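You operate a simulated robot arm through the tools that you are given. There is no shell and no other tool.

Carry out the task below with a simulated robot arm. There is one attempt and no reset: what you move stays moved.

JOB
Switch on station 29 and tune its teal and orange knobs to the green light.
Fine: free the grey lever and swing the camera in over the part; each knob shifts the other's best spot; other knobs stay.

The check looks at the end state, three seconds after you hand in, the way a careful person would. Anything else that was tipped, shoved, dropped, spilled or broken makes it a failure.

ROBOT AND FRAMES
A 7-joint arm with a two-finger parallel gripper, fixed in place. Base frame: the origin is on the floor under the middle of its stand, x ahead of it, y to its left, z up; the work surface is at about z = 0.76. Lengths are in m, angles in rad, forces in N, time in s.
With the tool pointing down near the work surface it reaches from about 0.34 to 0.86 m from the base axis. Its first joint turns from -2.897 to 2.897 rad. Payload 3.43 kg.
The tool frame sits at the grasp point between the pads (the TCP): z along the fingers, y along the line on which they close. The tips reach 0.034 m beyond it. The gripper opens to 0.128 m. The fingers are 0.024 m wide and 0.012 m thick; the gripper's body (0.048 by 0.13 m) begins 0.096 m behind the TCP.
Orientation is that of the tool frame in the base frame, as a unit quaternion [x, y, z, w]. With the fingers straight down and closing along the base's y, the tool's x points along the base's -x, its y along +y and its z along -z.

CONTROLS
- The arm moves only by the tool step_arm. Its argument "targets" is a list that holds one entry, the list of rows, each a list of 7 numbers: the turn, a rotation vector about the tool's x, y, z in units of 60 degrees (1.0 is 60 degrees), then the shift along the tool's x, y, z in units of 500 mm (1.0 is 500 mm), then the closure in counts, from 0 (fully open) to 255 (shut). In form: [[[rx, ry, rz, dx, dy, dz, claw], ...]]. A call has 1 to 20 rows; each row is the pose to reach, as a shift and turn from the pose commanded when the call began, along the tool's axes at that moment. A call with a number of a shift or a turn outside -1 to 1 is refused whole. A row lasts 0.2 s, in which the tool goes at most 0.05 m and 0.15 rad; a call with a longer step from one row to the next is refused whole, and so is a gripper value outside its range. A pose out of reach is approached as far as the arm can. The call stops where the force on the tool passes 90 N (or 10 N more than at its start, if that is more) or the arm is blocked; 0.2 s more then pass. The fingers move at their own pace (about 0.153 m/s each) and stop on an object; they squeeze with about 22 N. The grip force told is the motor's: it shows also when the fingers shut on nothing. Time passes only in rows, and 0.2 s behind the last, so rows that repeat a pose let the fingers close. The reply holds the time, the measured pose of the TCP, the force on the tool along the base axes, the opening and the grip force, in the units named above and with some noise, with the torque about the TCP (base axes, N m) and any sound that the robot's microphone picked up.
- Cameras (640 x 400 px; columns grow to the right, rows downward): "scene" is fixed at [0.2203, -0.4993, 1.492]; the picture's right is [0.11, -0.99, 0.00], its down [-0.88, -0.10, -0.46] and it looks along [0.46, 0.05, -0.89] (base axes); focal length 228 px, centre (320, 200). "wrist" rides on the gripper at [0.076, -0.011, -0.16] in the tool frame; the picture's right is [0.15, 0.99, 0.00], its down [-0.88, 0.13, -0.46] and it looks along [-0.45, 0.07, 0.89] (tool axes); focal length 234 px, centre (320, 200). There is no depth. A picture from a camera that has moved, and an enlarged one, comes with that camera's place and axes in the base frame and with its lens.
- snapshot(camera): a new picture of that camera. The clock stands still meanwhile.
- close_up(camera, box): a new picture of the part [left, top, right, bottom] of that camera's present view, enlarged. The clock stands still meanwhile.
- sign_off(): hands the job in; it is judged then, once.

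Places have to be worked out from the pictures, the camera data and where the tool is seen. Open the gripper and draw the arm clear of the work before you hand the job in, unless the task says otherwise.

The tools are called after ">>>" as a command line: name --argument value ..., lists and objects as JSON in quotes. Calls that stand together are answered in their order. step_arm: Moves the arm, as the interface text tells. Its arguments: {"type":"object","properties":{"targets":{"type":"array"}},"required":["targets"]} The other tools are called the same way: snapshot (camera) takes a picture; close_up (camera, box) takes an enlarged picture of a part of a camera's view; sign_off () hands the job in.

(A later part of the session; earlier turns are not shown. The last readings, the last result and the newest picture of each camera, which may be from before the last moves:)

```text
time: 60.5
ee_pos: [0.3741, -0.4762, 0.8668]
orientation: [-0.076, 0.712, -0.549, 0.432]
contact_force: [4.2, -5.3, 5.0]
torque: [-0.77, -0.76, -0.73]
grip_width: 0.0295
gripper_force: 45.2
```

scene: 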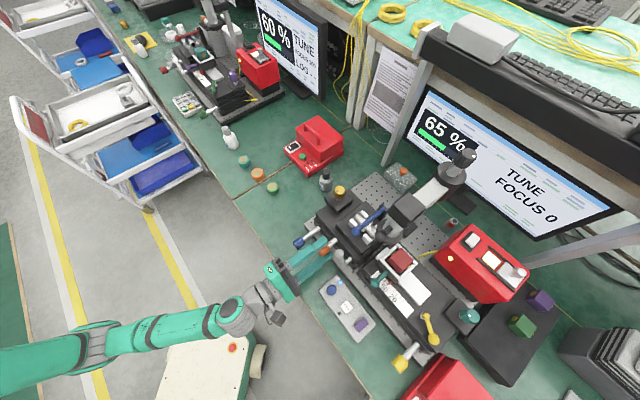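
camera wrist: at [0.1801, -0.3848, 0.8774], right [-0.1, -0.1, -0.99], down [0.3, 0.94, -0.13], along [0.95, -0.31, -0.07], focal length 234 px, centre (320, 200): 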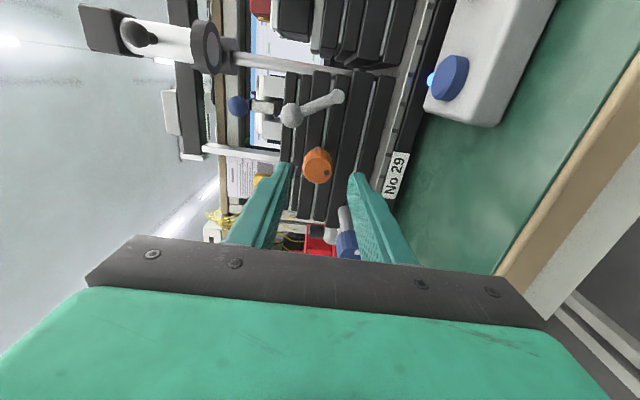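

>>> step_arm --targets '[[[0, 0, -0.0833, 0, 0, 0, 255], [0, 0, -0.1667, 0, 0, 0, 255], [0, 0, -0.25, 0, 0, 0, 255]]]'

>>> close_up --camera "scene" --box '[390, 90, 620, 240]'

>>> close_up --camera "wrist" --box '[250, 110, 410, 230]'

```text
time: 61.3
ee_pos: [0.3746, -0.4759, 0.8672]
orientation: [-0.168, 0.696, -0.601, 0.356]
contact_force: [0.0, -0.8, 14.2]
torque: [-0.84, -0.83, -1.02]
grip_width: 0.0299
gripper_force: 44.9
```

```text
2.67 times, centred on (505, 165) of scene
camera zoom: at [0.2203, -0.4993, 1.492], right [0.11, -0.99, 0.0], down [-0.88, -0.1, -0.46], along [0.46, 0.05, -0.89], focal length 609 px, centre (-173, 293)
```

zoom: 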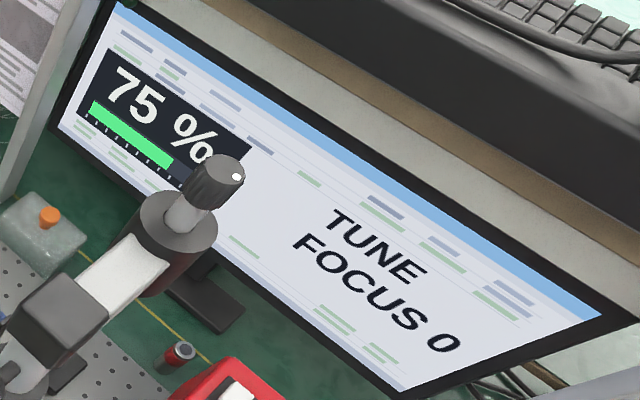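

```text
3.33 times, centred on (330, 170) of wrist
camera zoom: at [0.2101, -0.4137, 0.8604], right [0.09, 0.12, -0.99], down [0.32, 0.94, 0.14], along [0.94, -0.32, 0.05], focal length 781 px, centre (287, 300)
```

zoom: 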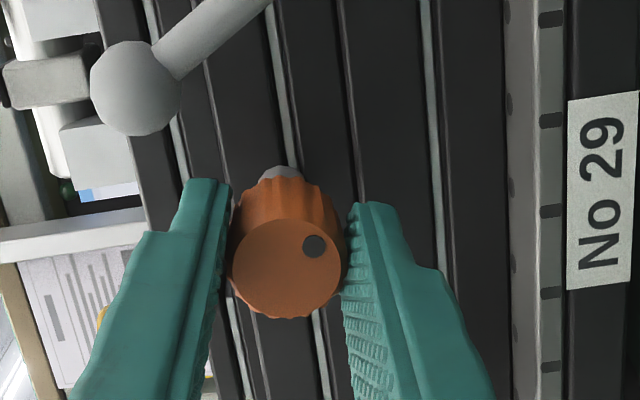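

75 %. I continue another -10°.

>>> step_arm --targets '[[[0, 0, -0.0833, 0, -0.001, 0, 255], [0, 0, -0.1667, 0, -0.001, 0, 255]]]'

>>> close_up --camera "scene" --box '[390, 90, 620, 240]'

>>> step_arm --targets '[[[0, 0, -0.0833, 0, -0.001, 0, 255], [0, 0, -0.1667, 0, -0.001, 0, 255]]]'

>>> close_up --camera "scene" --box '[390, 90, 620, 240]'

```text
time: 61.9
ee_pos: [0.3744, -0.4749, 0.8681]
orientation: [-0.227, 0.679, -0.63, 0.301]
contact_force: [3.0, -12.7, 18.6]
torque: [-1.04, -1.09, -1.06]
grip_width: 0.0302
gripper_force: 44.5
```

```text
2.67 times, centred on (505, 165) of scene
camera zoom: at [0.2203, -0.4993, 1.492], right [0.11, -0.99, 0.0], down [-0.88, -0.1, -0.46], along [0.46, 0.05, -0.89], focal length 609 px, centre (-173, 293)
```

zoom: 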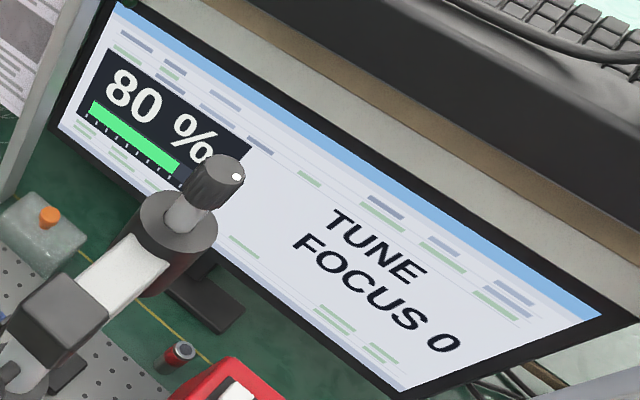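

```text
time: 62.5
ee_pos: [0.374, -0.4761, 0.8683]
orientation: [-0.287, 0.656, -0.653, 0.247]
contact_force: [-2.6, 0.9, 18.2]
torque: [-1.06, -1.08, -0.68]
grip_width: 0.0302
gripper_force: 44.8
```

```text
2.67 times, centred on (505, 165) of scene
camera zoom: at [0.2203, -0.4993, 1.492], right [0.11, -0.99, 0.0], down [-0.88, -0.1, -0.46], along [0.46, 0.05, -0.89], focal length 609 px, centre (-173, 293)
```

zoom: 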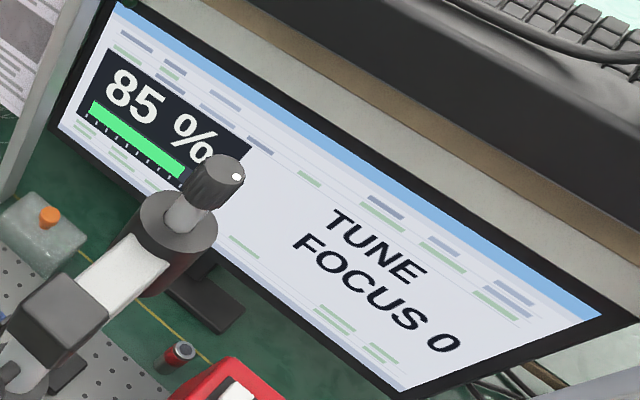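

85 %, still rising. Another -10°, nudging up a little to relieve the load.

>>> step_arm --targets '[[[0, 0, -0.0833, 0, -0.003, 0, 255], [0, 0, -0.1667, 0, -0.003, 0, 255]]]'

>>> close_up --camera "scene" --box '[390, 90, 620, 240]'

```text
time: 63.1
ee_pos: [0.3746, -0.4749, 0.8694]
orientation: [0.344, -0.629, 0.671, -0.189]
contact_force: [-8.6, 13.0, 4.6]
torque: [-0.93, -0.99, -0.36]
grip_width: 0.0303
gripper_force: 45.2
```

```text
2.67 times, centred on (505, 165) of scene
camera zoom: at [0.2203, -0.4993, 1.492], right [0.11, -0.99, 0.0], down [-0.88, -0.1, -0.46], along [0.46, 0.05, -0.89], focal length 609 px, centre (-173, 293)
```

zoom: 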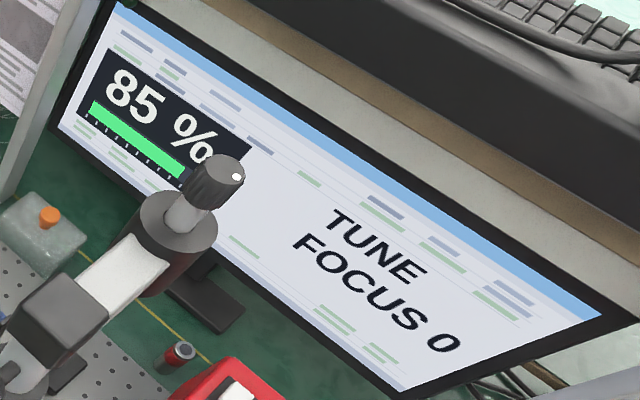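

Still 85 %: near the top of the orange curve. A last -6° (still in range) to see on which side of the peak I am.

>>> step_arm --targets '[[[0, 0, -0.05, 0, 0, 0, 255], [0, 0, -0.1, 0, 0, 0, 255]]]'

>>> close_up --camera "scene" --box '[390, 90, 620, 240]'

>>> close_up --camera "wrist" --box '[250, 110, 410, 230]'

```text
time: 63.7
ee_pos: [0.3752, -0.475, 0.8691]
orientation: [0.376, -0.61, 0.681, -0.152]
contact_force: [-4.1, 4.9, 0.9]
torque: [-0.83, -0.82, 0.03]
grip_width: 0.0301
gripper_force: 45.1
```

```text
2.67 times, centred on (505, 165) of scene
camera zoom: at [0.2203, -0.4993, 1.492], right [0.11, -0.99, 0.0], down [-0.88, -0.1, -0.46], along [0.46, 0.05, -0.89], focal length 609 px, centre (-173, 293)
```

zoom: 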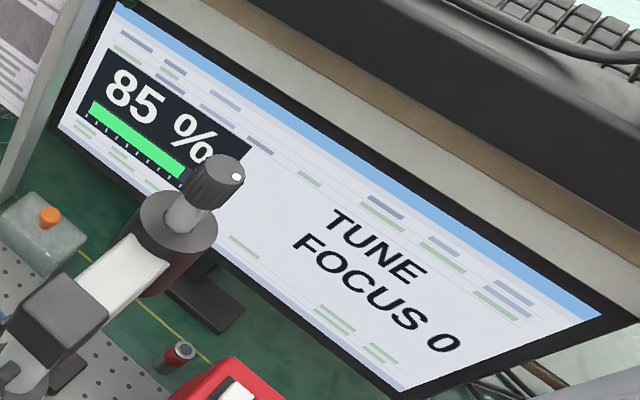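

```text
3.33 times, centred on (330, 170) of wrist
camera zoom: at [0.2165, -0.4095, 0.9089], right [-0.35, -0.3, -0.89], down [0.24, 0.89, -0.4], along [0.91, -0.35, -0.23], focal length 781 px, centre (287, 300)
```

zoom: 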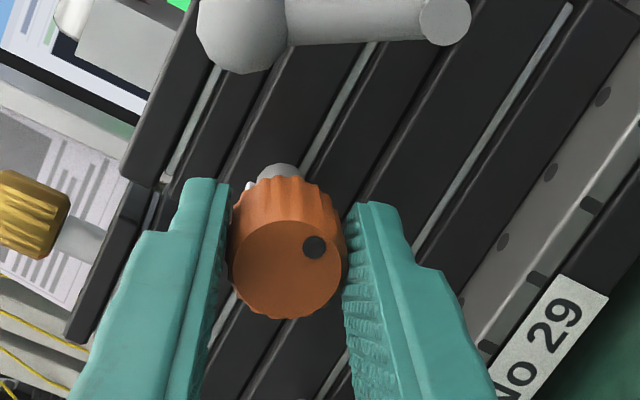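

The orange curve is flat at 85 % here (85 at three positions), so its best spot for the present teal setting is found. I release, back straight out, and rise, to go to the teal knob.

>>> step_arm --targets '[[[0, 0, 0, 0, 0, 0, 150], [0, 0, 0, 0, 0, 0, 150], [0, 0, 0, 0, 0, -0.06, 150], [0, 0, 0, 0, 0, -0.13, 150]]]'

>>> step_arm --targets '[[[0, 0, 0.06, 0.03, -0.09, 0, 150], [0, 0, 0.12, 0.06, -0.18, 0, 150], [0, 0, 0.2, 0.09, -0.27, 0, 150], [0, 0, 0.3, 0.12, -0.36, 0, 150], [0, 0, 0.4, 0.15, -0.44, 0, 150], [0, 0, 0.5, 0.17, -0.5, 0, 150]]]'

>>> snapshot --camera "scene"

```text
time: 64.7
ee_pos: [0.3437, -0.4424, 0.8903]
orientation: [0.375, -0.613, 0.678, -0.153]
contact_force: [-0.4, 0.5, 0.7]
torque: [0.0, 0.02, -0.01]
grip_width: 0.0526
gripper_force: 0.0
out of reach, approached as far as the arm can: row 3, 4
```

```text
time: 66.1
ee_pos: [0.3578, -0.4584, 1.1526]
orientation: [-0.205, 0.686, -0.618, 0.324]
contact_force: [0.2, 0.7, 0.2]
torque: [0.03, 0.04, -0.07]
grip_width: 0.0529
gripper_force: 0.1
out of reach, approached as far as the arm can: row 5, 6
```

```text
taken
```

scene: 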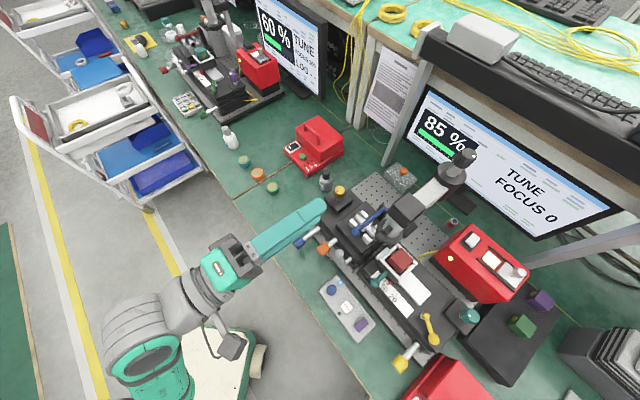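

I turn the tool from horizontal toward a downward, slightly outward-tilted pose in two stages, passing above the camera head.

>>> step_arm --targets '[[[-0.033, 0.0812, 0.0871, 0.027, -0.0356, 0.0162, 150], [-0.066, 0.1624, 0.1742, 0.0539, -0.0712, 0.0324, 150], [-0.0989, 0.2436, 0.2613, 0.0809, -0.1068, 0.0486, 150], [-0.1319, 0.3248, 0.3484, 0.1078, -0.1424, 0.0648, 150], [-0.1649, 0.406, 0.4355, 0.1348, -0.178, 0.081, 150], [-0.1979, 0.4872, 0.5226, 0.1617, -0.2136, 0.0972, 150], [-0.2308, 0.5684, 0.6097, 0.1887, -0.2492, 0.1134, 150], [-0.2638, 0.6496, 0.6968, 0.2156, -0.2848, 0.1296, 150]]]'

>>> snapshot --camera "scene"

```text
time: 67.9
ee_pos: [0.3051, -0.6019, 1.2684]
orientation: [0.22, 0.855, -0.399, 0.246]
contact_force: [0.2, -0.1, 0.3]
torque: [-0.02, -0.04, 0.05]
grip_width: 0.0528
gripper_force: 0.0
```

```text
taken
```

scene: 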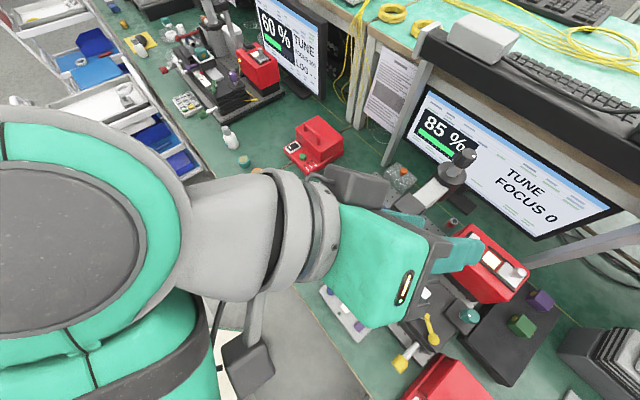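

>>> step_arm --targets '[[[-0.0329, 0.0808, 0.087, 0.0227, -0.0158, 0.067, 150], [-0.0659, 0.1617, 0.174, 0.0453, -0.0316, 0.134, 150], [-0.0988, 0.2425, 0.261, 0.068, -0.0473, 0.2012, 150], [-0.1318, 0.3234, 0.348, 0.0906, -0.0631, 0.2682, 150], [-0.1647, 0.4042, 0.435, 0.1133, -0.0789, 0.3353, 150], [-0.1976, 0.485, 0.522, 0.1359, -0.0947, 0.4023, 150], [-0.2306, 0.5659, 0.609, 0.1586, -0.1104, 0.4694, 150], [-0.2635, 0.6467, 0.6959, 0.1812, -0.1262, 0.5364, 150]]]'

>>> snapshot --camera "scene"

>>> snapshot --camera "wrist"

```text
time: 69.7
ee_pos: [0.2656, -0.8337, 1.1019]
orientation: [0.586, 0.8, -0.077, 0.106]
contact_force: [-1.6, -0.7, 0.4]
torque: [0.04, -0.1, 0.03]
grip_width: 0.0529
gripper_force: 0.1
```

```text
taken
```

scene: 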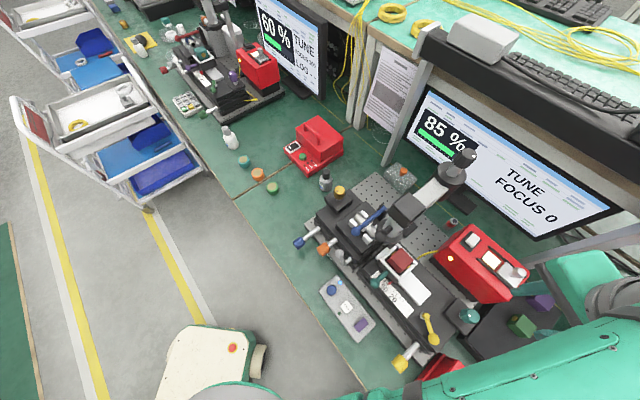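

```text
taken
camera wrist: at [0.2217, -0.7275, 1.2358], right [0.9, 0.43, -0.04], down [0.34, -0.66, 0.67], along [0.27, -0.62, -0.74], focal length 234 px, centre (320, 200)
```

wrist: 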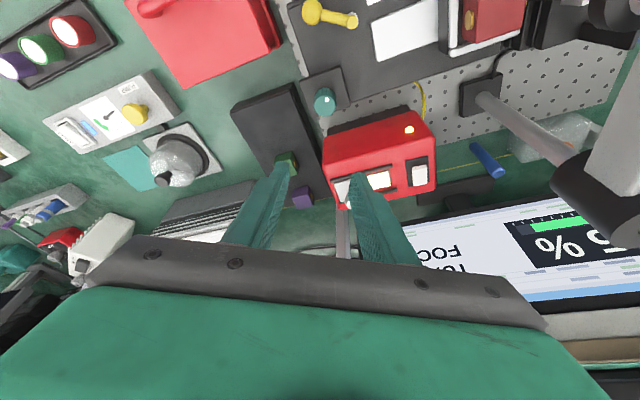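

I zoom on the teal knob to place it relative to the tool.

>>> close_up --camera "wrist" --box '[270, 60, 430, 200]'

>>> close_up --camera "wrist" --box '[300, 80, 350, 120]'

>>> close_up --camera "scene" --box '[430, 280, 530, 350]'

```text
2.86 times, centred on (350, 130) of wrist
camera zoom: at [0.2217, -0.7275, 1.2358], right [0.9, 0.43, -0.04], down [0.34, -0.66, 0.67], along [0.27, -0.62, -0.74], focal length 669 px, centre (234, 400)
```

zoom: 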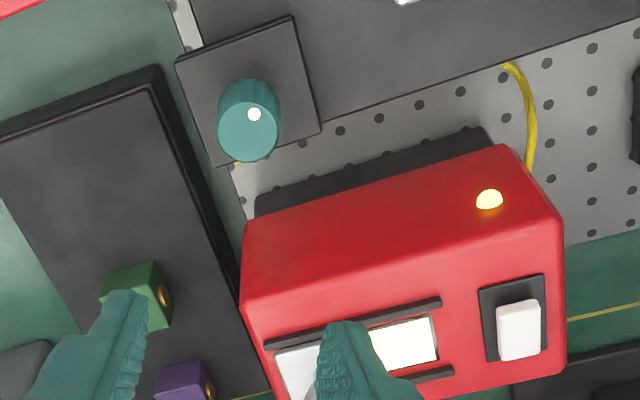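

```text
10.00 times, centred on (325, 100) of wrist
camera zoom: at [0.2217, -0.7275, 1.2358], right [0.9, 0.43, -0.04], down [0.34, -0.66, 0.67], along [0.27, -0.62, -0.74], focal length 2342 px, centre (270, 1200)
```

zoom: 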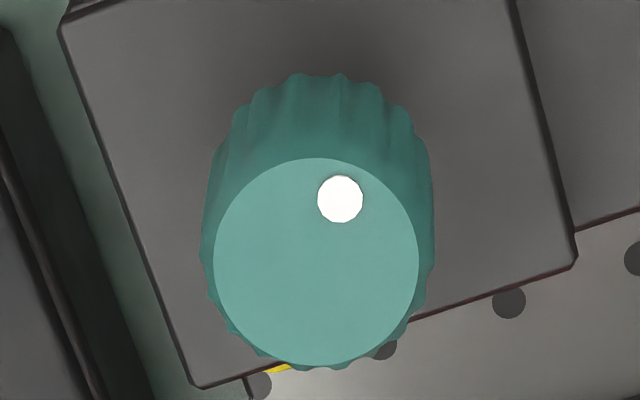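

```text
5.71 times, centred on (480, 315) of scene
camera zoom: at [0.2203, -0.4993, 1.492], right [0.11, -0.99, 0.0], down [-0.88, -0.1, -0.46], along [0.46, 0.05, -0.89], focal length 1306 px, centre (-594, -457)
```

zoom: 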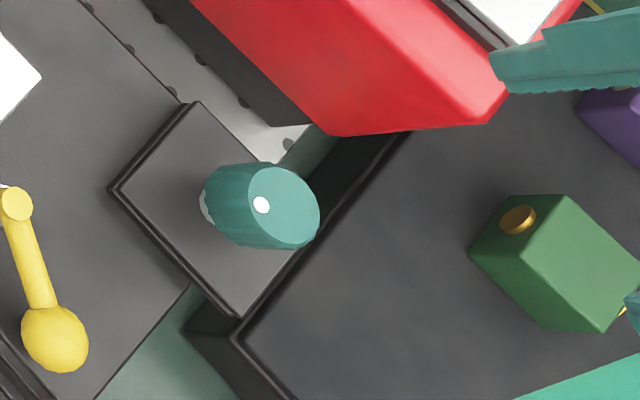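

I descend 10 cm above the knob and re-measure it from closer.

>>> step_arm --targets '[[[0, 0, 0, 0.018, 0.001, 0.065, 150], [0, 0, 0, 0.036, 0.003, 0.13, 150], [0, 0, 0, 0.0546, 0.004, 0.1966, 150]]]'

>>> close_up --camera "wrist" --box '[250, 60, 410, 200]'

>>> close_up --camera "scene" --box '[430, 260, 550, 350]'

```text
time: 70.5
ee_pos: [0.2681, -0.8326, 0.9966]
orientation: [0.586, 0.799, -0.078, 0.107]
contact_force: [-0.9, 0.0, 0.2]
torque: [-0.01, -0.03, 0.03]
grip_width: 0.0526
gripper_force: 0.1
```

```text
2.86 times, centred on (330, 130) of wrist
camera zoom: at [0.2239, -0.7264, 1.1317], right [0.9, 0.43, -0.04], down [0.34, -0.66, 0.67], along [0.27, -0.62, -0.74], focal length 669 px, centre (291, 400)
```

zoom: 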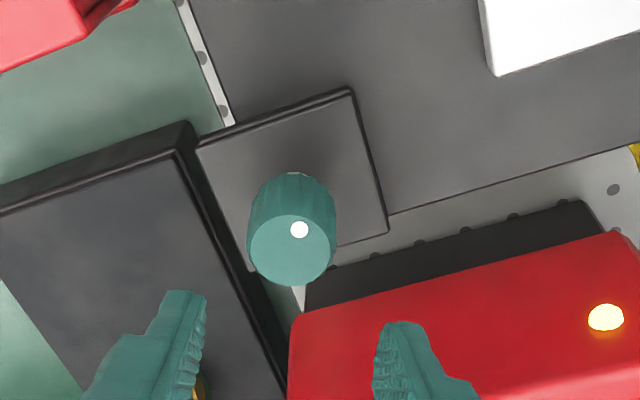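

```text
4.44 times, centred on (490, 305) of scene
camera zoom: at [0.2203, -0.4993, 1.492], right [0.11, -0.99, 0.0], down [-0.88, -0.1, -0.46], along [0.46, 0.05, -0.89], focal length 1016 px, centre (-436, -267)
```

zoom: 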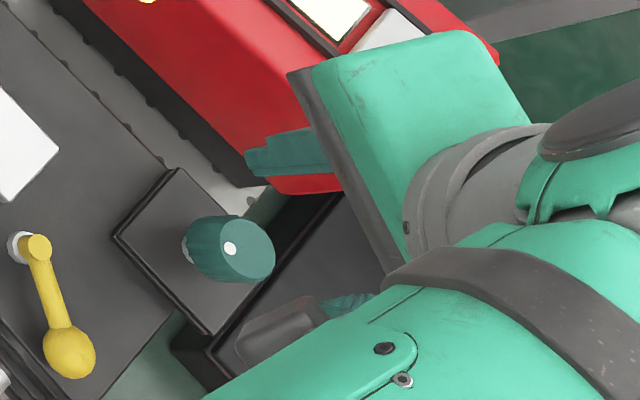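

Two-height triangulation puts the knob top at z ≈ 0.934, (0.266, -0.829), 2 cm toward the robot of my tool axis. I shift over and descend so the tips reach 2.4 cm below its top.

>>> step_arm --targets '[[[0, 0, 0, 0.019, -0.0036, 0, 150], [0, 0, 0, 0.0322, -0.0036, 0.049, 150], [0, 0, 0, 0.0454, -0.0036, 0.0982, 150]]]'

>>> close_up --camera "wrist" --box '[250, 90, 410, 230]'

>>> close_up --camera "scene" --box '[430, 260, 550, 350]'

```text
time: 71.3
ee_pos: [0.2624, -0.8238, 0.9444]
orientation: [0.586, 0.8, -0.078, 0.106]
contact_force: [0.1, -0.1, -0.4]
torque: [0.01, -0.02, -0.02]
grip_width: 0.0524
gripper_force: 0.0
```

```text
2.86 times, centred on (330, 160) of wrist
camera zoom: at [0.2194, -0.7176, 1.0791], right [0.9, 0.43, -0.04], down [0.34, -0.66, 0.67], along [0.26, -0.62, -0.74], focal length 669 px, centre (291, 314)
```

zoom: 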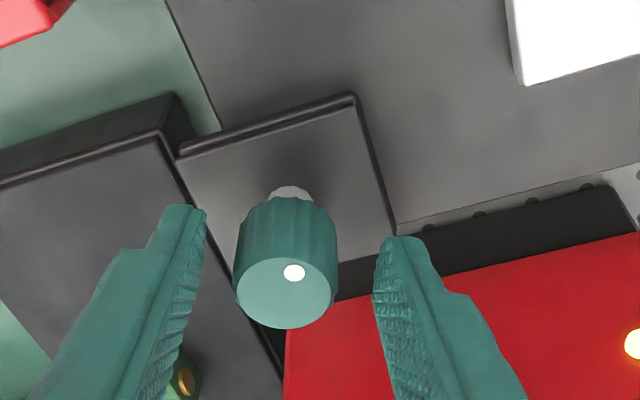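

```text
4.44 times, centred on (490, 305) of scene
camera zoom: at [0.2203, -0.4993, 1.492], right [0.11, -0.99, 0.0], down [-0.88, -0.1, -0.46], along [0.46, 0.05, -0.89], focal length 1016 px, centre (-436, -267)
```

zoom: 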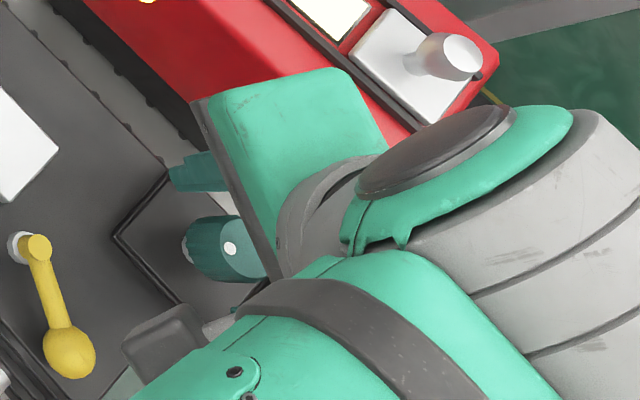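

The knob is centred between the fingers. I close on it.

>>> step_arm --targets '[[[0, 0, 0, 0, 0, 0, 255], [0, 0, 0, 0, 0, 0, 255]]]'

>>> close_up --camera "wrist" --box '[250, 90, 410, 230]'

>>> snapshot --camera "scene"

```text
time: 71.9
ee_pos: [0.2618, -0.824, 0.9444]
orientation: [0.586, 0.8, -0.079, 0.105]
contact_force: [-6.7, -4.0, -2.1]
torque: [-0.53, -0.21, -0.05]
grip_width: 0.0296
gripper_force: 45.3
```

```text
2.86 times, centred on (330, 160) of wrist
camera zoom: at [0.2182, -0.7181, 1.0789], right [0.9, 0.43, -0.04], down [0.34, -0.66, 0.67], along [0.26, -0.62, -0.74], focal length 669 px, centre (291, 314)
```

zoom: 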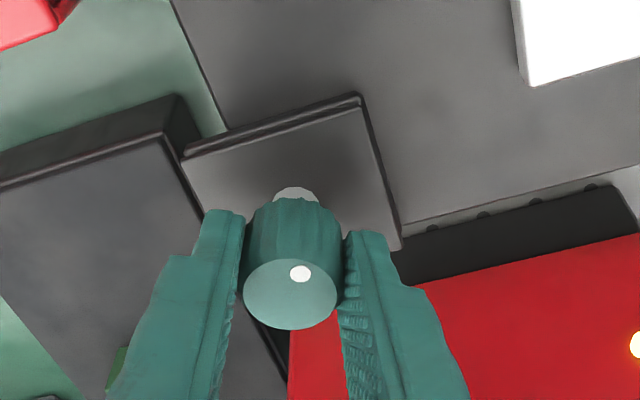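

```text
taken
```

scene: 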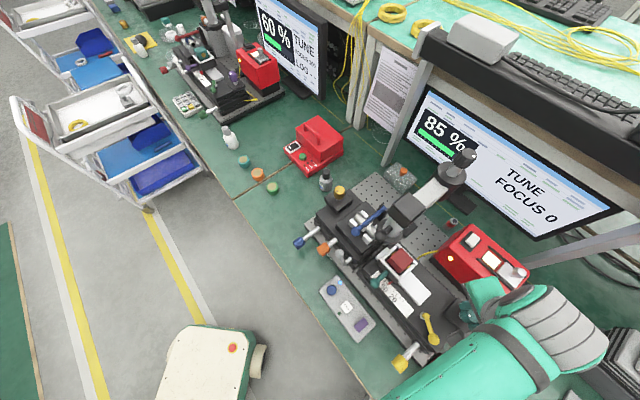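

Grip is good. I turn the teal knob +15° counter-clockwise (seen from above) and read the monitor.

>>> step_arm --targets '[[[-0.0217, 0, -0.0806, 0, -0.001, 0, 255], [-0.0433, 0, -0.1611, 0, -0.002, 0, 255], [-0.065, 0, -0.2417, 0, -0.0026, 0, 255]]]'

>>> close_up --camera "scene" --box '[390, 90, 620, 240]'

>>> close_up --camera "wrist" --box '[250, 90, 410, 230]'

```text
time: 72.7
ee_pos: [0.2602, -0.8258, 0.9446]
orientation: [0.475, 0.87, -0.062, 0.114]
contact_force: [-8.3, 2.2, -1.7]
torque: [-0.33, -0.19, 0.0]
grip_width: 0.03
gripper_force: 45.3
```

```text
2.67 times, centred on (505, 165) of scene
camera zoom: at [0.2203, -0.4993, 1.492], right [0.11, -0.99, 0.0], down [-0.88, -0.1, -0.46], along [0.46, 0.05, -0.89], focal length 609 px, centre (-173, 293)
```

zoom: 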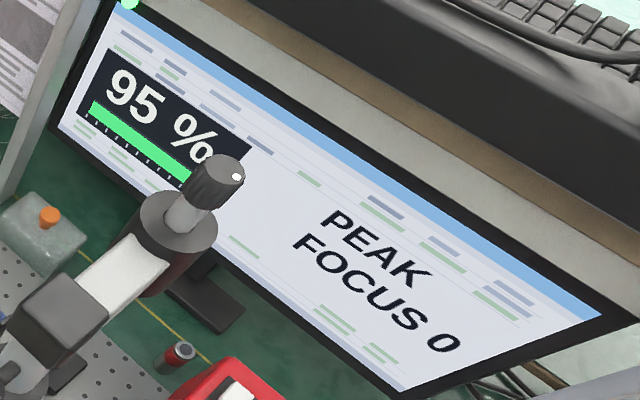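

```text
2.86 times, centred on (330, 160) of wrist
camera zoom: at [0.191, -0.7344, 1.0791], right [0.76, 0.65, -0.04], down [0.5, -0.55, 0.67], along [0.41, -0.53, -0.74], focal length 669 px, centre (291, 314)
```

zoom: 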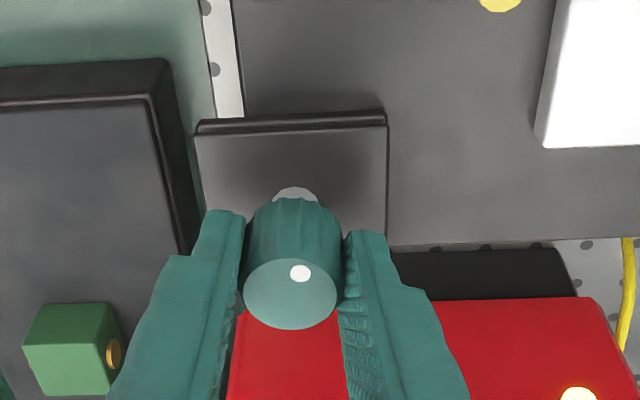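

The monitor now says 95 %, PEAK, and a green light appears on top of the monitor. I look at that light and the pad LED.

>>> close_up --camera "scene" --box '[410, 60, 490, 120]'

>>> close_up --camera "scene" --box '[310, 270, 390, 340]'

```text
6.67 times, centred on (450, 90) of scene
camera zoom: at [0.2203, -0.4993, 1.492], right [0.11, -0.99, 0.0], down [-0.88, -0.1, -0.46], along [0.46, 0.05, -0.89], focal length 1523 px, centre (-547, 933)
```

zoom: 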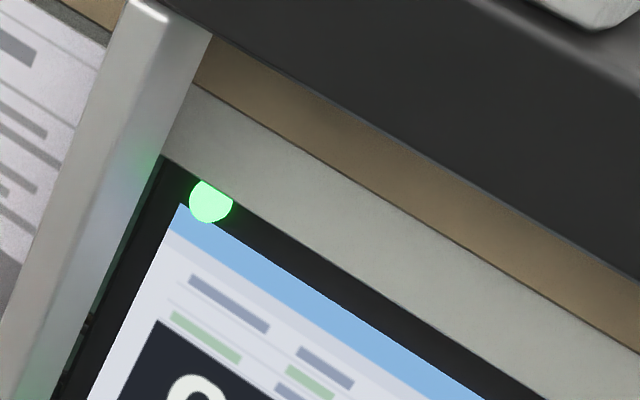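

```text
5.71 times, centred on (350, 305) of scene
camera zoom: at [0.2203, -0.4993, 1.492], right [0.11, -0.99, 0.0], down [-0.88, -0.1, -0.46], along [0.46, 0.05, -0.89], focal length 1306 px, centre (149, -400)
```

zoom: 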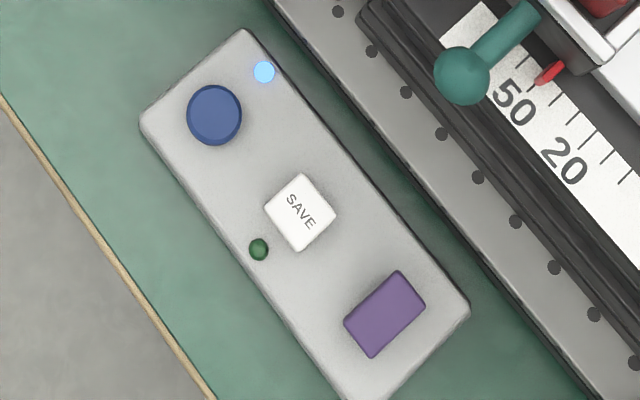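

The monitor's green lamp is lit. For margin I check whether the peak is centred by turning a further +6°.

>>> step_arm --targets '[[[-0.013, 0, -0.0483, 0, 0, 0, 255], [-0.026, 0, -0.0967, 0, -0.001, 0, 255]]]'

>>> close_up --camera "scene" --box '[390, 80, 620, 240]'

```text
time: 73.3
ee_pos: [0.2613, -0.8258, 0.945]
orientation: [0.43, 0.894, -0.056, 0.118]
contact_force: [-9.0, 10.9, -6.6]
torque: [0.06, -0.36, -0.02]
grip_width: 0.0298
gripper_force: 45.0
```

```text
2.50 times, centred on (505, 160) of scene
camera zoom: at [0.2203, -0.4993, 1.492], right [0.11, -0.99, 0.0], down [-0.88, -0.1, -0.46], along [0.46, 0.05, -0.89], focal length 571 px, centre (-142, 300)
```

zoom: 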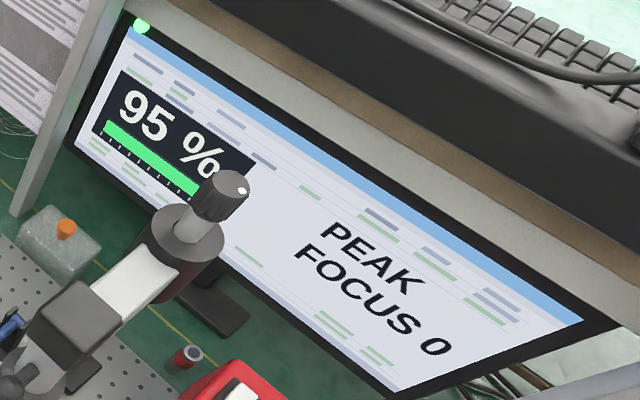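

Still 95 % PEAK. Another +6° to find the far edge or a higher value.

>>> step_arm --targets '[[[-0.013, 0, -0.0483, 0, -0.001, 0, 255], [-0.026, 0, -0.0967, 0, -0.002, 0, 255]]]'

>>> close_up --camera "scene" --box '[390, 80, 620, 240]'

```text
time: 73.9
ee_pos: [0.2605, -0.8249, 0.9451]
orientation: [0.382, 0.915, -0.051, 0.122]
contact_force: [-10.0, 18.5, -6.2]
torque: [1.22, 0.85, 0.05]
grip_width: 0.0297
gripper_force: 44.5
```

```text
2.50 times, centred on (505, 160) of scene
camera zoom: at [0.2203, -0.4993, 1.492], right [0.11, -0.99, 0.0], down [-0.88, -0.1, -0.46], along [0.46, 0.05, -0.89], focal length 571 px, centre (-142, 300)
```

zoom: 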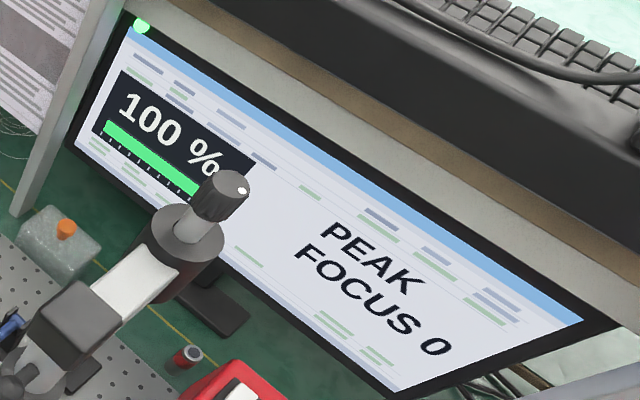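

100 %, PEAK, lamp green — a comfortable margin. I relax the small side load before releasing.

>>> step_arm --targets '[[[0, 0, 0, 0.002, 0.0005, 0, 255], [0, 0, 0, 0.003, 0.001, 0, 255]]]'

>>> close_up --camera "scene" --box '[390, 80, 620, 240]'

```text
time: 74.5
ee_pos: [0.2599, -0.8252, 0.9453]
orientation: [0.383, 0.914, -0.052, 0.121]
contact_force: [-0.1, 1.3, -12.3]
torque: [0.5, 0.2, 0.02]
grip_width: 0.0297
gripper_force: 44.8
```

```text
2.50 times, centred on (505, 160) of scene
camera zoom: at [0.2203, -0.4993, 1.492], right [0.11, -0.99, 0.0], down [-0.88, -0.1, -0.46], along [0.46, 0.05, -0.89], focal length 571 px, centre (-142, 300)
```

zoom: 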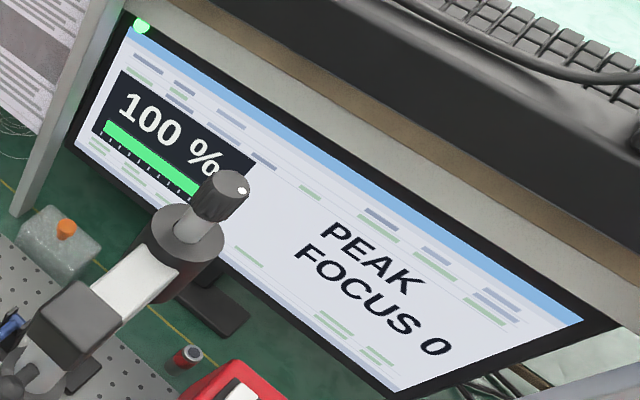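

Lateral load gone. I release the teal knob and lift straight up.

>>> step_arm --targets '[[[0, 0, 0, 0, 0, 0, 150], [0, 0, 0, 0, 0, 0, 150], [0, 0, 0, -0.0262, 0, -0.0964, 150], [0, 0, 0, -0.0505, 0, -0.186, 150], [0, 0, 0, -0.0786, 0, -0.2892, 150]]]'

>>> snapshot --camera "scene"

>>> snapshot --camera "wrist"

```text
refused: row 5 steps farther than a row can; nothing moved
```

```text
taken
```

scene: 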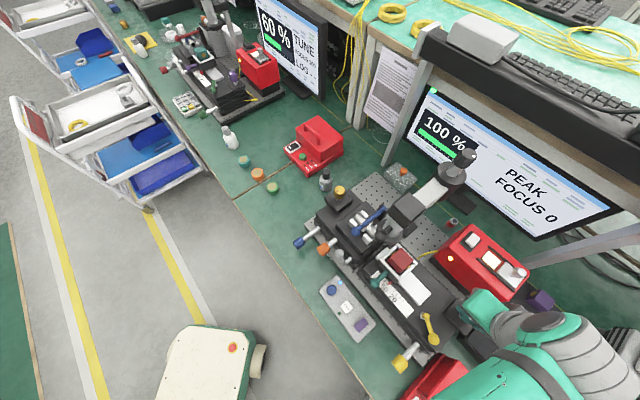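

```text
taken
camera wrist: at [0.1728, -0.7514, 1.0788], right [0.61, 0.8, -0.04], down [0.61, -0.43, 0.67], along [0.52, -0.43, -0.74], focal length 234 px, centre (320, 200)
```

wrist: 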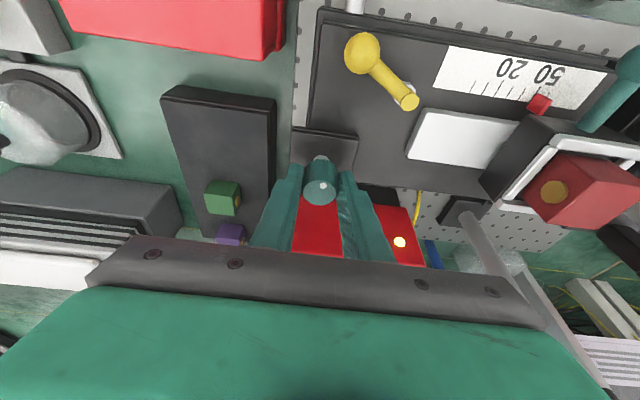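

>>> step_arm --targets '[[[0, 0, 0, 0, 0, 0, 150], [0, 0, 0, 0, 0, 0, 150], [0, 0, 0, -0.0236, 0, -0.0868, 150], [0, 0, 0, -0.0472, 0, -0.1736, 150], [0, 0, 0, -0.0708, 0, -0.2604, 150], [0, 0, 0, -0.0944, 0, -0.3472, 150]]]'

>>> snapshot --camera "scene"

>>> snapshot --camera "wrist"

```text
time: 75.9
ee_pos: [0.2576, -0.8218, 1.1243]
orientation: [0.384, 0.914, -0.052, 0.121]
contact_force: [0.1, -0.4, -0.3]
torque: [0.02, -0.01, -0.03]
grip_width: 0.0526
gripper_force: 0.1
out of reach, approached as far as the arm can: row 6
```

```text
taken
```

scene: 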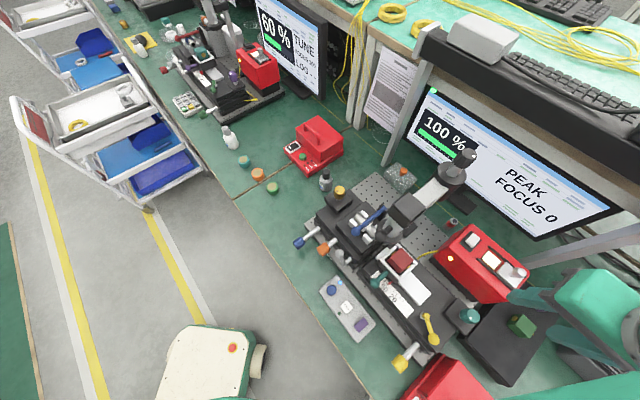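

```text
taken
camera wrist: at [0.1715, -0.7471, 1.2591], right [0.61, 0.79, -0.04], down [0.61, -0.43, 0.67], along [0.51, -0.43, -0.74], focal length 234 px, centre (320, 200)
```

wrist: 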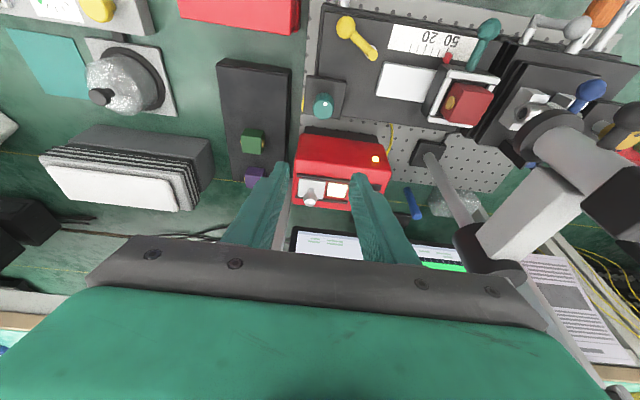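

The station reads 100 % PEAK with the green lamp on after release. FOCUS still reads 0, so I want to verify the camera position by testing whether any swing angle changes it; I go back over the camera's handle ball, leveling the tool.

>>> step_arm --targets '[[[0, 0.08, 0, -0.026, 0, -0.096, 150], [0, 0.17, 0, -0.0524, 0, -0.1928, 150], [0, 0.25, 0, -0.0305, 0.0793, -0.2081, 150], [0, 0.25, 0, -0.0085, 0.1586, -0.2233, 150], [0, 0.25, 0, 0.0134, 0.2379, -0.2386, 150], [0, 0.25, 0, 0.0353, 0.3172, -0.2539, 150], [0, 0.25, 0, 0.0573, 0.3965, -0.2691, 150], [0, 0.25, 0, 0.0792, 0.4758, -0.2844, 150]]]'

>>> snapshot --camera "wrist"

>>> snapshot --camera "scene"

```text
refused: row 2 steps farther than a row can; nothing moved
```

```text
taken
camera wrist: at [0.1715, -0.7471, 1.2591], right [0.61, 0.79, -0.04], down [0.61, -0.43, 0.67], along [0.51, -0.43, -0.74], focal length 234 px, centre (320, 200)
```

wrist: 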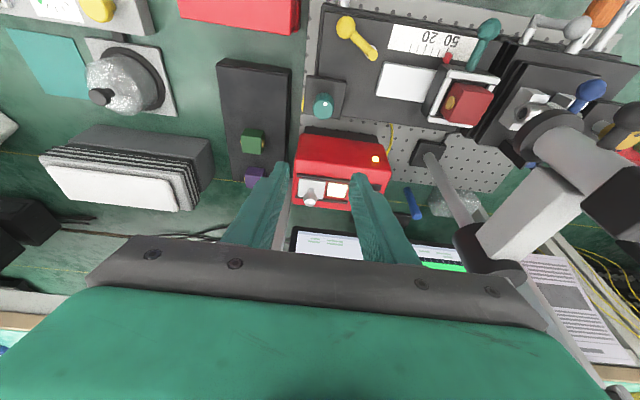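

```text
taken
```

scene: 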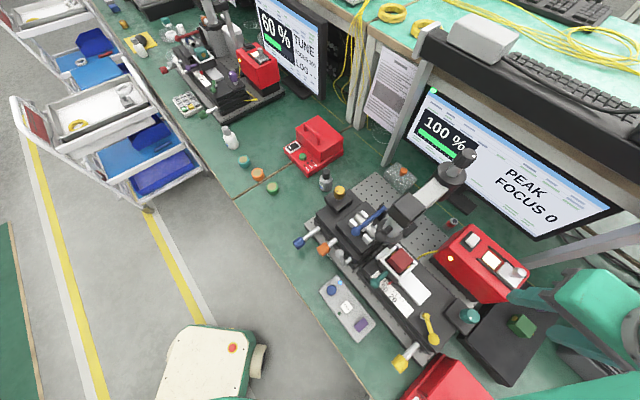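

One step was slightly too long; I resend with smaller steps.

>>> step_arm --targets '[[[0, 0.06, 0, -0.021, 0, -0.077, 150], [0, 0.12, 0, -0.042, 0, -0.154, 150], [0, 0.18, 0, -0.0524, 0, -0.1928, 150], [0, 0.25, 0, -0.0305, 0.0793, -0.2081, 150], [0, 0.25, 0, -0.0085, 0.1586, -0.2233, 150], [0, 0.25, 0, 0.0134, 0.2379, -0.2386, 150], [0, 0.25, 0, 0.0353, 0.3172, -0.2539, 150], [0, 0.25, 0, 0.0573, 0.3965, -0.2691, 150], [0, 0.25, 0, 0.0792, 0.4758, -0.2844, 150]]]'

>>> snapshot --camera "wrist"

>>> close_up --camera "wrist" --box '[220, 80, 440, 240]'

>>> snapshot --camera "scene"

```text
time: 77.9
ee_pos: [0.3864, -0.7233, 1.1053]
orientation: [0.388, 0.922, -0.002, 0.002]
contact_force: [-1.1, -0.2, 0.0]
torque: [0.02, -0.07, 0.0]
grip_width: 0.0526
gripper_force: 0.1
out of reach, approached as far as the arm can: row 1, 2, 3, 4, 5, 6, 7, 8, 9
```

```text
taken
camera wrist: at [0.3286, -0.6767, 1.2652], right [0.61, 0.8, 0.0], down [0.71, -0.54, 0.46], along [0.36, -0.28, -0.89], focal length 234 px, centre (320, 200)
```

wrist: 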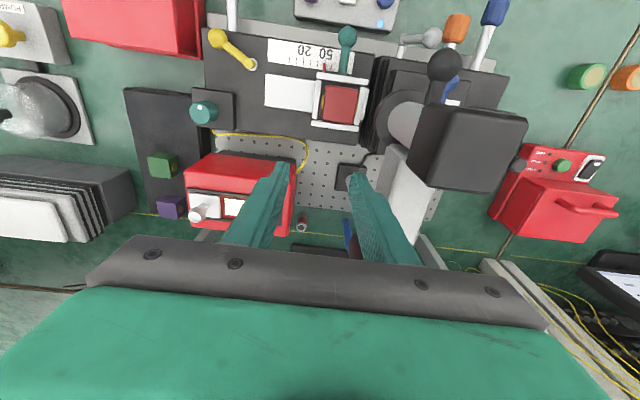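

```text
2.50 times, centred on (330, 160) of wrist
camera zoom: at [0.3286, -0.6767, 1.2652], right [0.61, 0.8, 0.0], down [0.71, -0.54, 0.46], along [0.36, -0.28, -0.89], focal length 585 px, centre (295, 300)
```

zoom: 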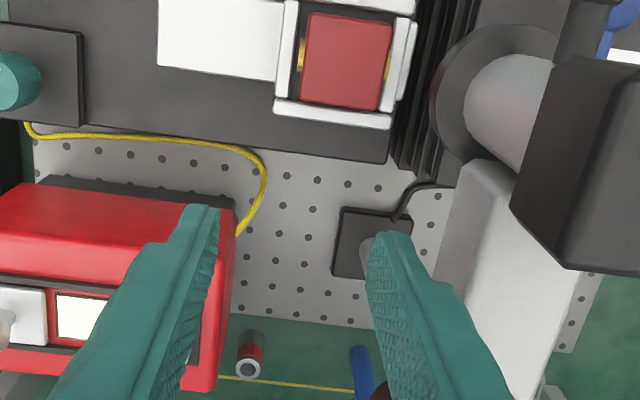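

```text
taken
```

scene: 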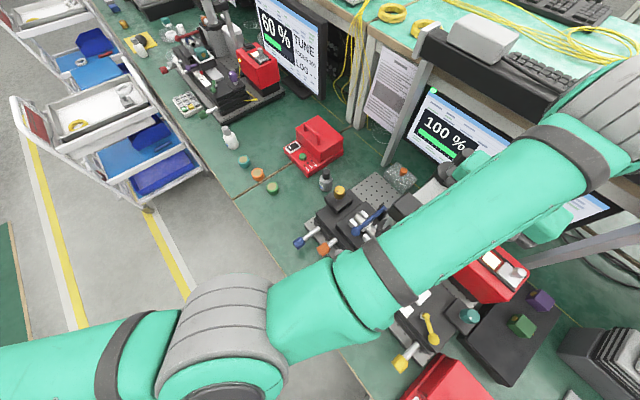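

The arm could not follow (elbow posture limit) and stopped short near the camera stand, without contact. I back out the way I came, to the right, re-tilting the tool.

>>> step_arm --targets '[[[0, -0.06, 0, 0.008, -0.07, -0.01, 150], [0, -0.12, 0, 0.016, -0.14, -0.02, 150], [0, -0.18, 0, 0.024, -0.21, -0.03, 150], [0, -0.25, 0, 0.032, -0.27, -0.036, 150], [0, -0.25, 0, 0.0394, -0.3222, -0.038, 150]]]'

>>> snapshot --camera "scene"

>>> snapshot --camera "wrist"

```text
time: 79.1
ee_pos: [0.2621, -0.8191, 1.1224]
orientation: [0.382, 0.915, -0.051, 0.122]
contact_force: [-0.5, -1.0, 0.8]
torque: [0.02, 0.0, -0.01]
grip_width: 0.0527
gripper_force: 0.0
```

```text
taken
```

scene: 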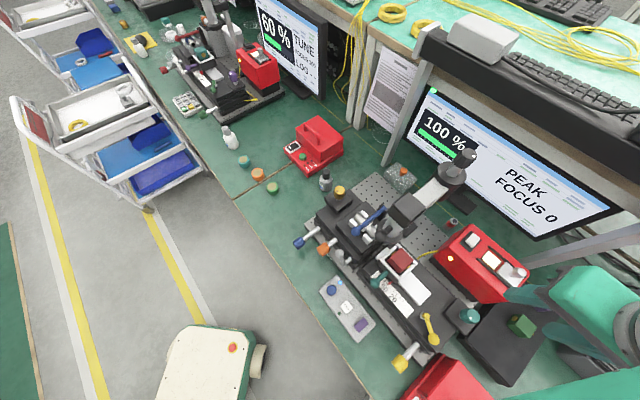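

```text
taken
camera wrist: at [0.1746, -0.7449, 1.2564], right [0.61, 0.8, -0.04], down [0.61, -0.43, 0.67], along [0.52, -0.43, -0.74], focal length 234 px, centre (320, 200)
```

wrist: 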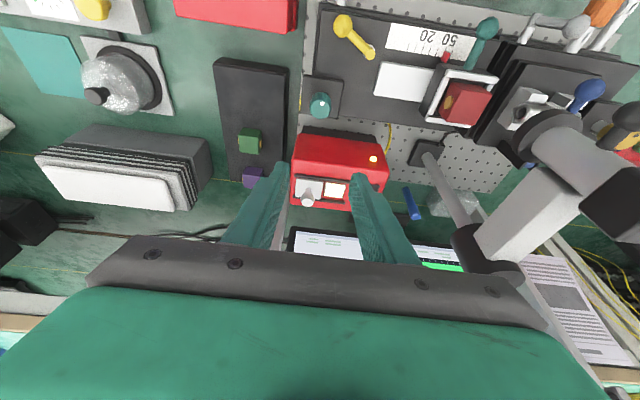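

I retrace my earlier path: first yaw back over the teal knob area (well above it), then return toward the front.

>>> step_arm --targets '[[[0.0295, 0, 0.1085, 0, 0, 0, 150], [0.059, 0, 0.217, 0, 0, 0, 150], [0.0885, 0, 0.3255, 0, 0, 0, 150], [0.118, 0, 0.434, 0, 0, 0, 150]]]'

```text
time: 80.1
ee_pos: [0.2622, -0.8185, 1.1216]
orientation: [0.586, 0.8, -0.079, 0.106]
contact_force: [0.5, -0.7, -0.2]
torque: [0.04, -0.03, 0.01]
grip_width: 0.0527
gripper_force: 0.1
```

>>> step_arm --targets '[[[0.0329, -0.0808, -0.087, 0.0372, 0.0266, -0.048, 150], [0.0659, -0.1617, -0.174, 0.0745, 0.0531, -0.096, 150], [0.0988, -0.2425, -0.261, 0.1117, 0.0797, -0.1441, 150], [0.1318, -0.3234, -0.348, 0.1489, 0.1062, -0.1921, 150], [0.1647, -0.4042, -0.435, 0.1861, 0.1328, -0.2401, 150], [0.1976, -0.485, -0.522, 0.2234, 0.1593, -0.2882, 150], [0.2306, -0.5659, -0.609, 0.2606, 0.1859, -0.3362, 150], [0.2635, -0.6467, -0.6959, 0.2978, 0.2124, -0.3842, 150]]]'

>>> snapshot --camera "scene"

```text
time: 81.9
ee_pos: [0.3049, -0.6021, 1.2699]
orientation: [0.218, 0.855, -0.401, 0.247]
contact_force: [0.1, -0.7, -0.1]
torque: [-0.02, -0.01, 0.0]
grip_width: 0.0525
gripper_force: 0.0
```

```text
taken
```

scene: 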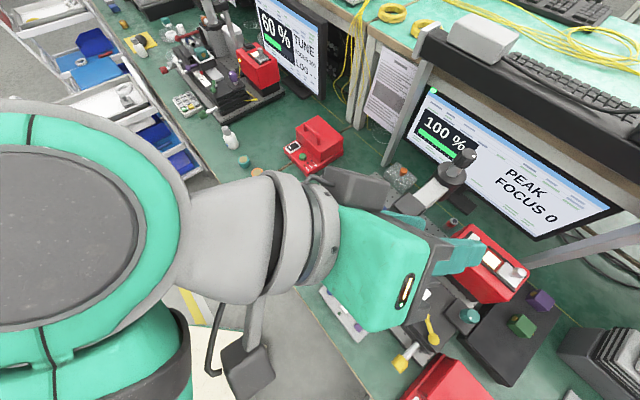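

From here I turn the tool to vertical above the handle ball at a safe height.

>>> step_arm --targets '[[[-0.0688, 0.0952, 0.0314, -0.0136, 0.0102, 0.004, 150], [-0.1376, 0.1903, 0.0627, -0.0271, 0.0203, 0.008, 150], [-0.2064, 0.2855, 0.0941, -0.0407, 0.0305, 0.012, 150], [-0.2753, 0.3806, 0.1254, -0.0542, 0.0406, 0.016, 150], [-0.3441, 0.4758, 0.1568, -0.0678, 0.0508, 0.02, 150], [-0.4129, 0.5709, 0.1881, -0.0813, 0.0609, 0.024, 150], [-0.4817, 0.6661, 0.2195, -0.0949, 0.0711, 0.028, 150], [-0.5505, 0.7612, 0.2508, -0.1084, 0.0812, 0.032, 150]]]'

>>> snapshot --camera "scene"

>>> snapshot --camera "wrist"

```text
time: 83.7
ee_pos: [0.37, -0.5916, 1.1298]
orientation: [0.384, 0.923, 0.004, 0.019]
contact_force: [0.2, 0.0, -0.4]
torque: [-0.01, 0.02, 0.02]
grip_width: 0.0528
gripper_force: 0.0
out of reach, approached as far as the arm can: row 3, 4, 5, 6, 7, 8
```

```text
taken
```

scene: 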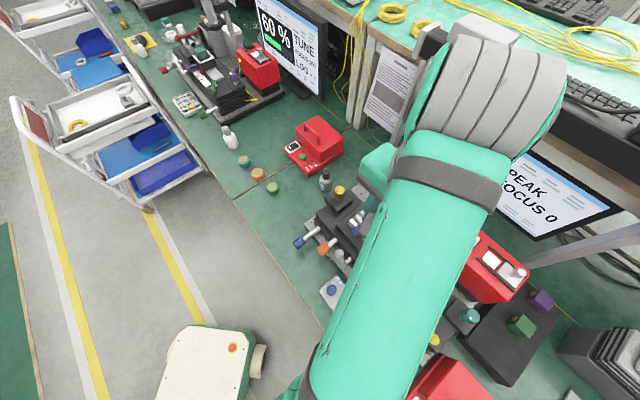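

```text
taken
camera wrist: at [0.3044, -0.5452, 1.2862], right [0.6, 0.8, 0.01], down [0.7, -0.53, 0.49], along [0.4, -0.28, -0.87], focal length 234 px, centre (320, 200)
```

wrist: 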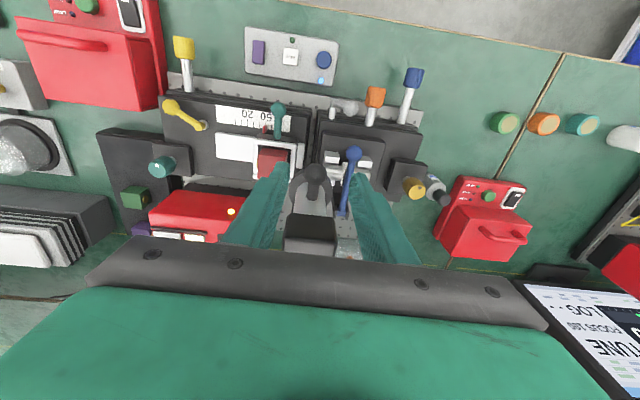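

The elbow posture limits the height here, but the handle ball is already right between my open fingers, untouched. I lower slightly to cage it.

>>> step_arm --targets '[[[0, 0, 0, -0.01, -0.004, 0.03, 150], [0, 0, 0, -0.012, -0.004, 0.064, 150]]]'

>>> close_up --camera "wrist" --box '[230, 90, 410, 240]'

>>> close_up --camera "scene" --box '[480, 140, 620, 240]'

```text
time: 84.3
ee_pos: [0.3724, -0.5971, 1.0993]
orientation: [0.383, 0.924, 0.001, -0.001]
contact_force: [0.1, -0.5, 0.3]
torque: [0.0, -0.02, 0.0]
grip_width: 0.0527
gripper_force: 0.1
```

```text
2.67 times, centred on (320, 165) of wrist
camera zoom: at [0.3132, -0.5525, 1.2588], right [0.6, 0.8, 0.0], down [0.71, -0.53, 0.45], along [0.37, -0.27, -0.89], focal length 624 px, centre (320, 293)
```

zoom: 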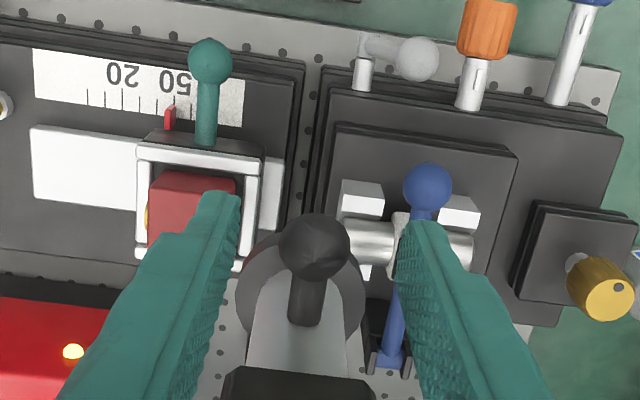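

```text
4.00 times, centred on (550, 190) of scene
camera zoom: at [0.2203, -0.4993, 1.492], right [0.11, -0.99, 0.0], down [-0.88, -0.1, -0.46], along [0.46, 0.05, -0.89], focal length 914 px, centre (-600, 240)
```

zoom: 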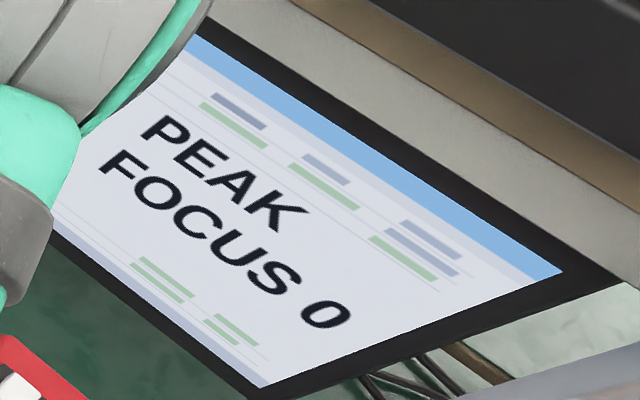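

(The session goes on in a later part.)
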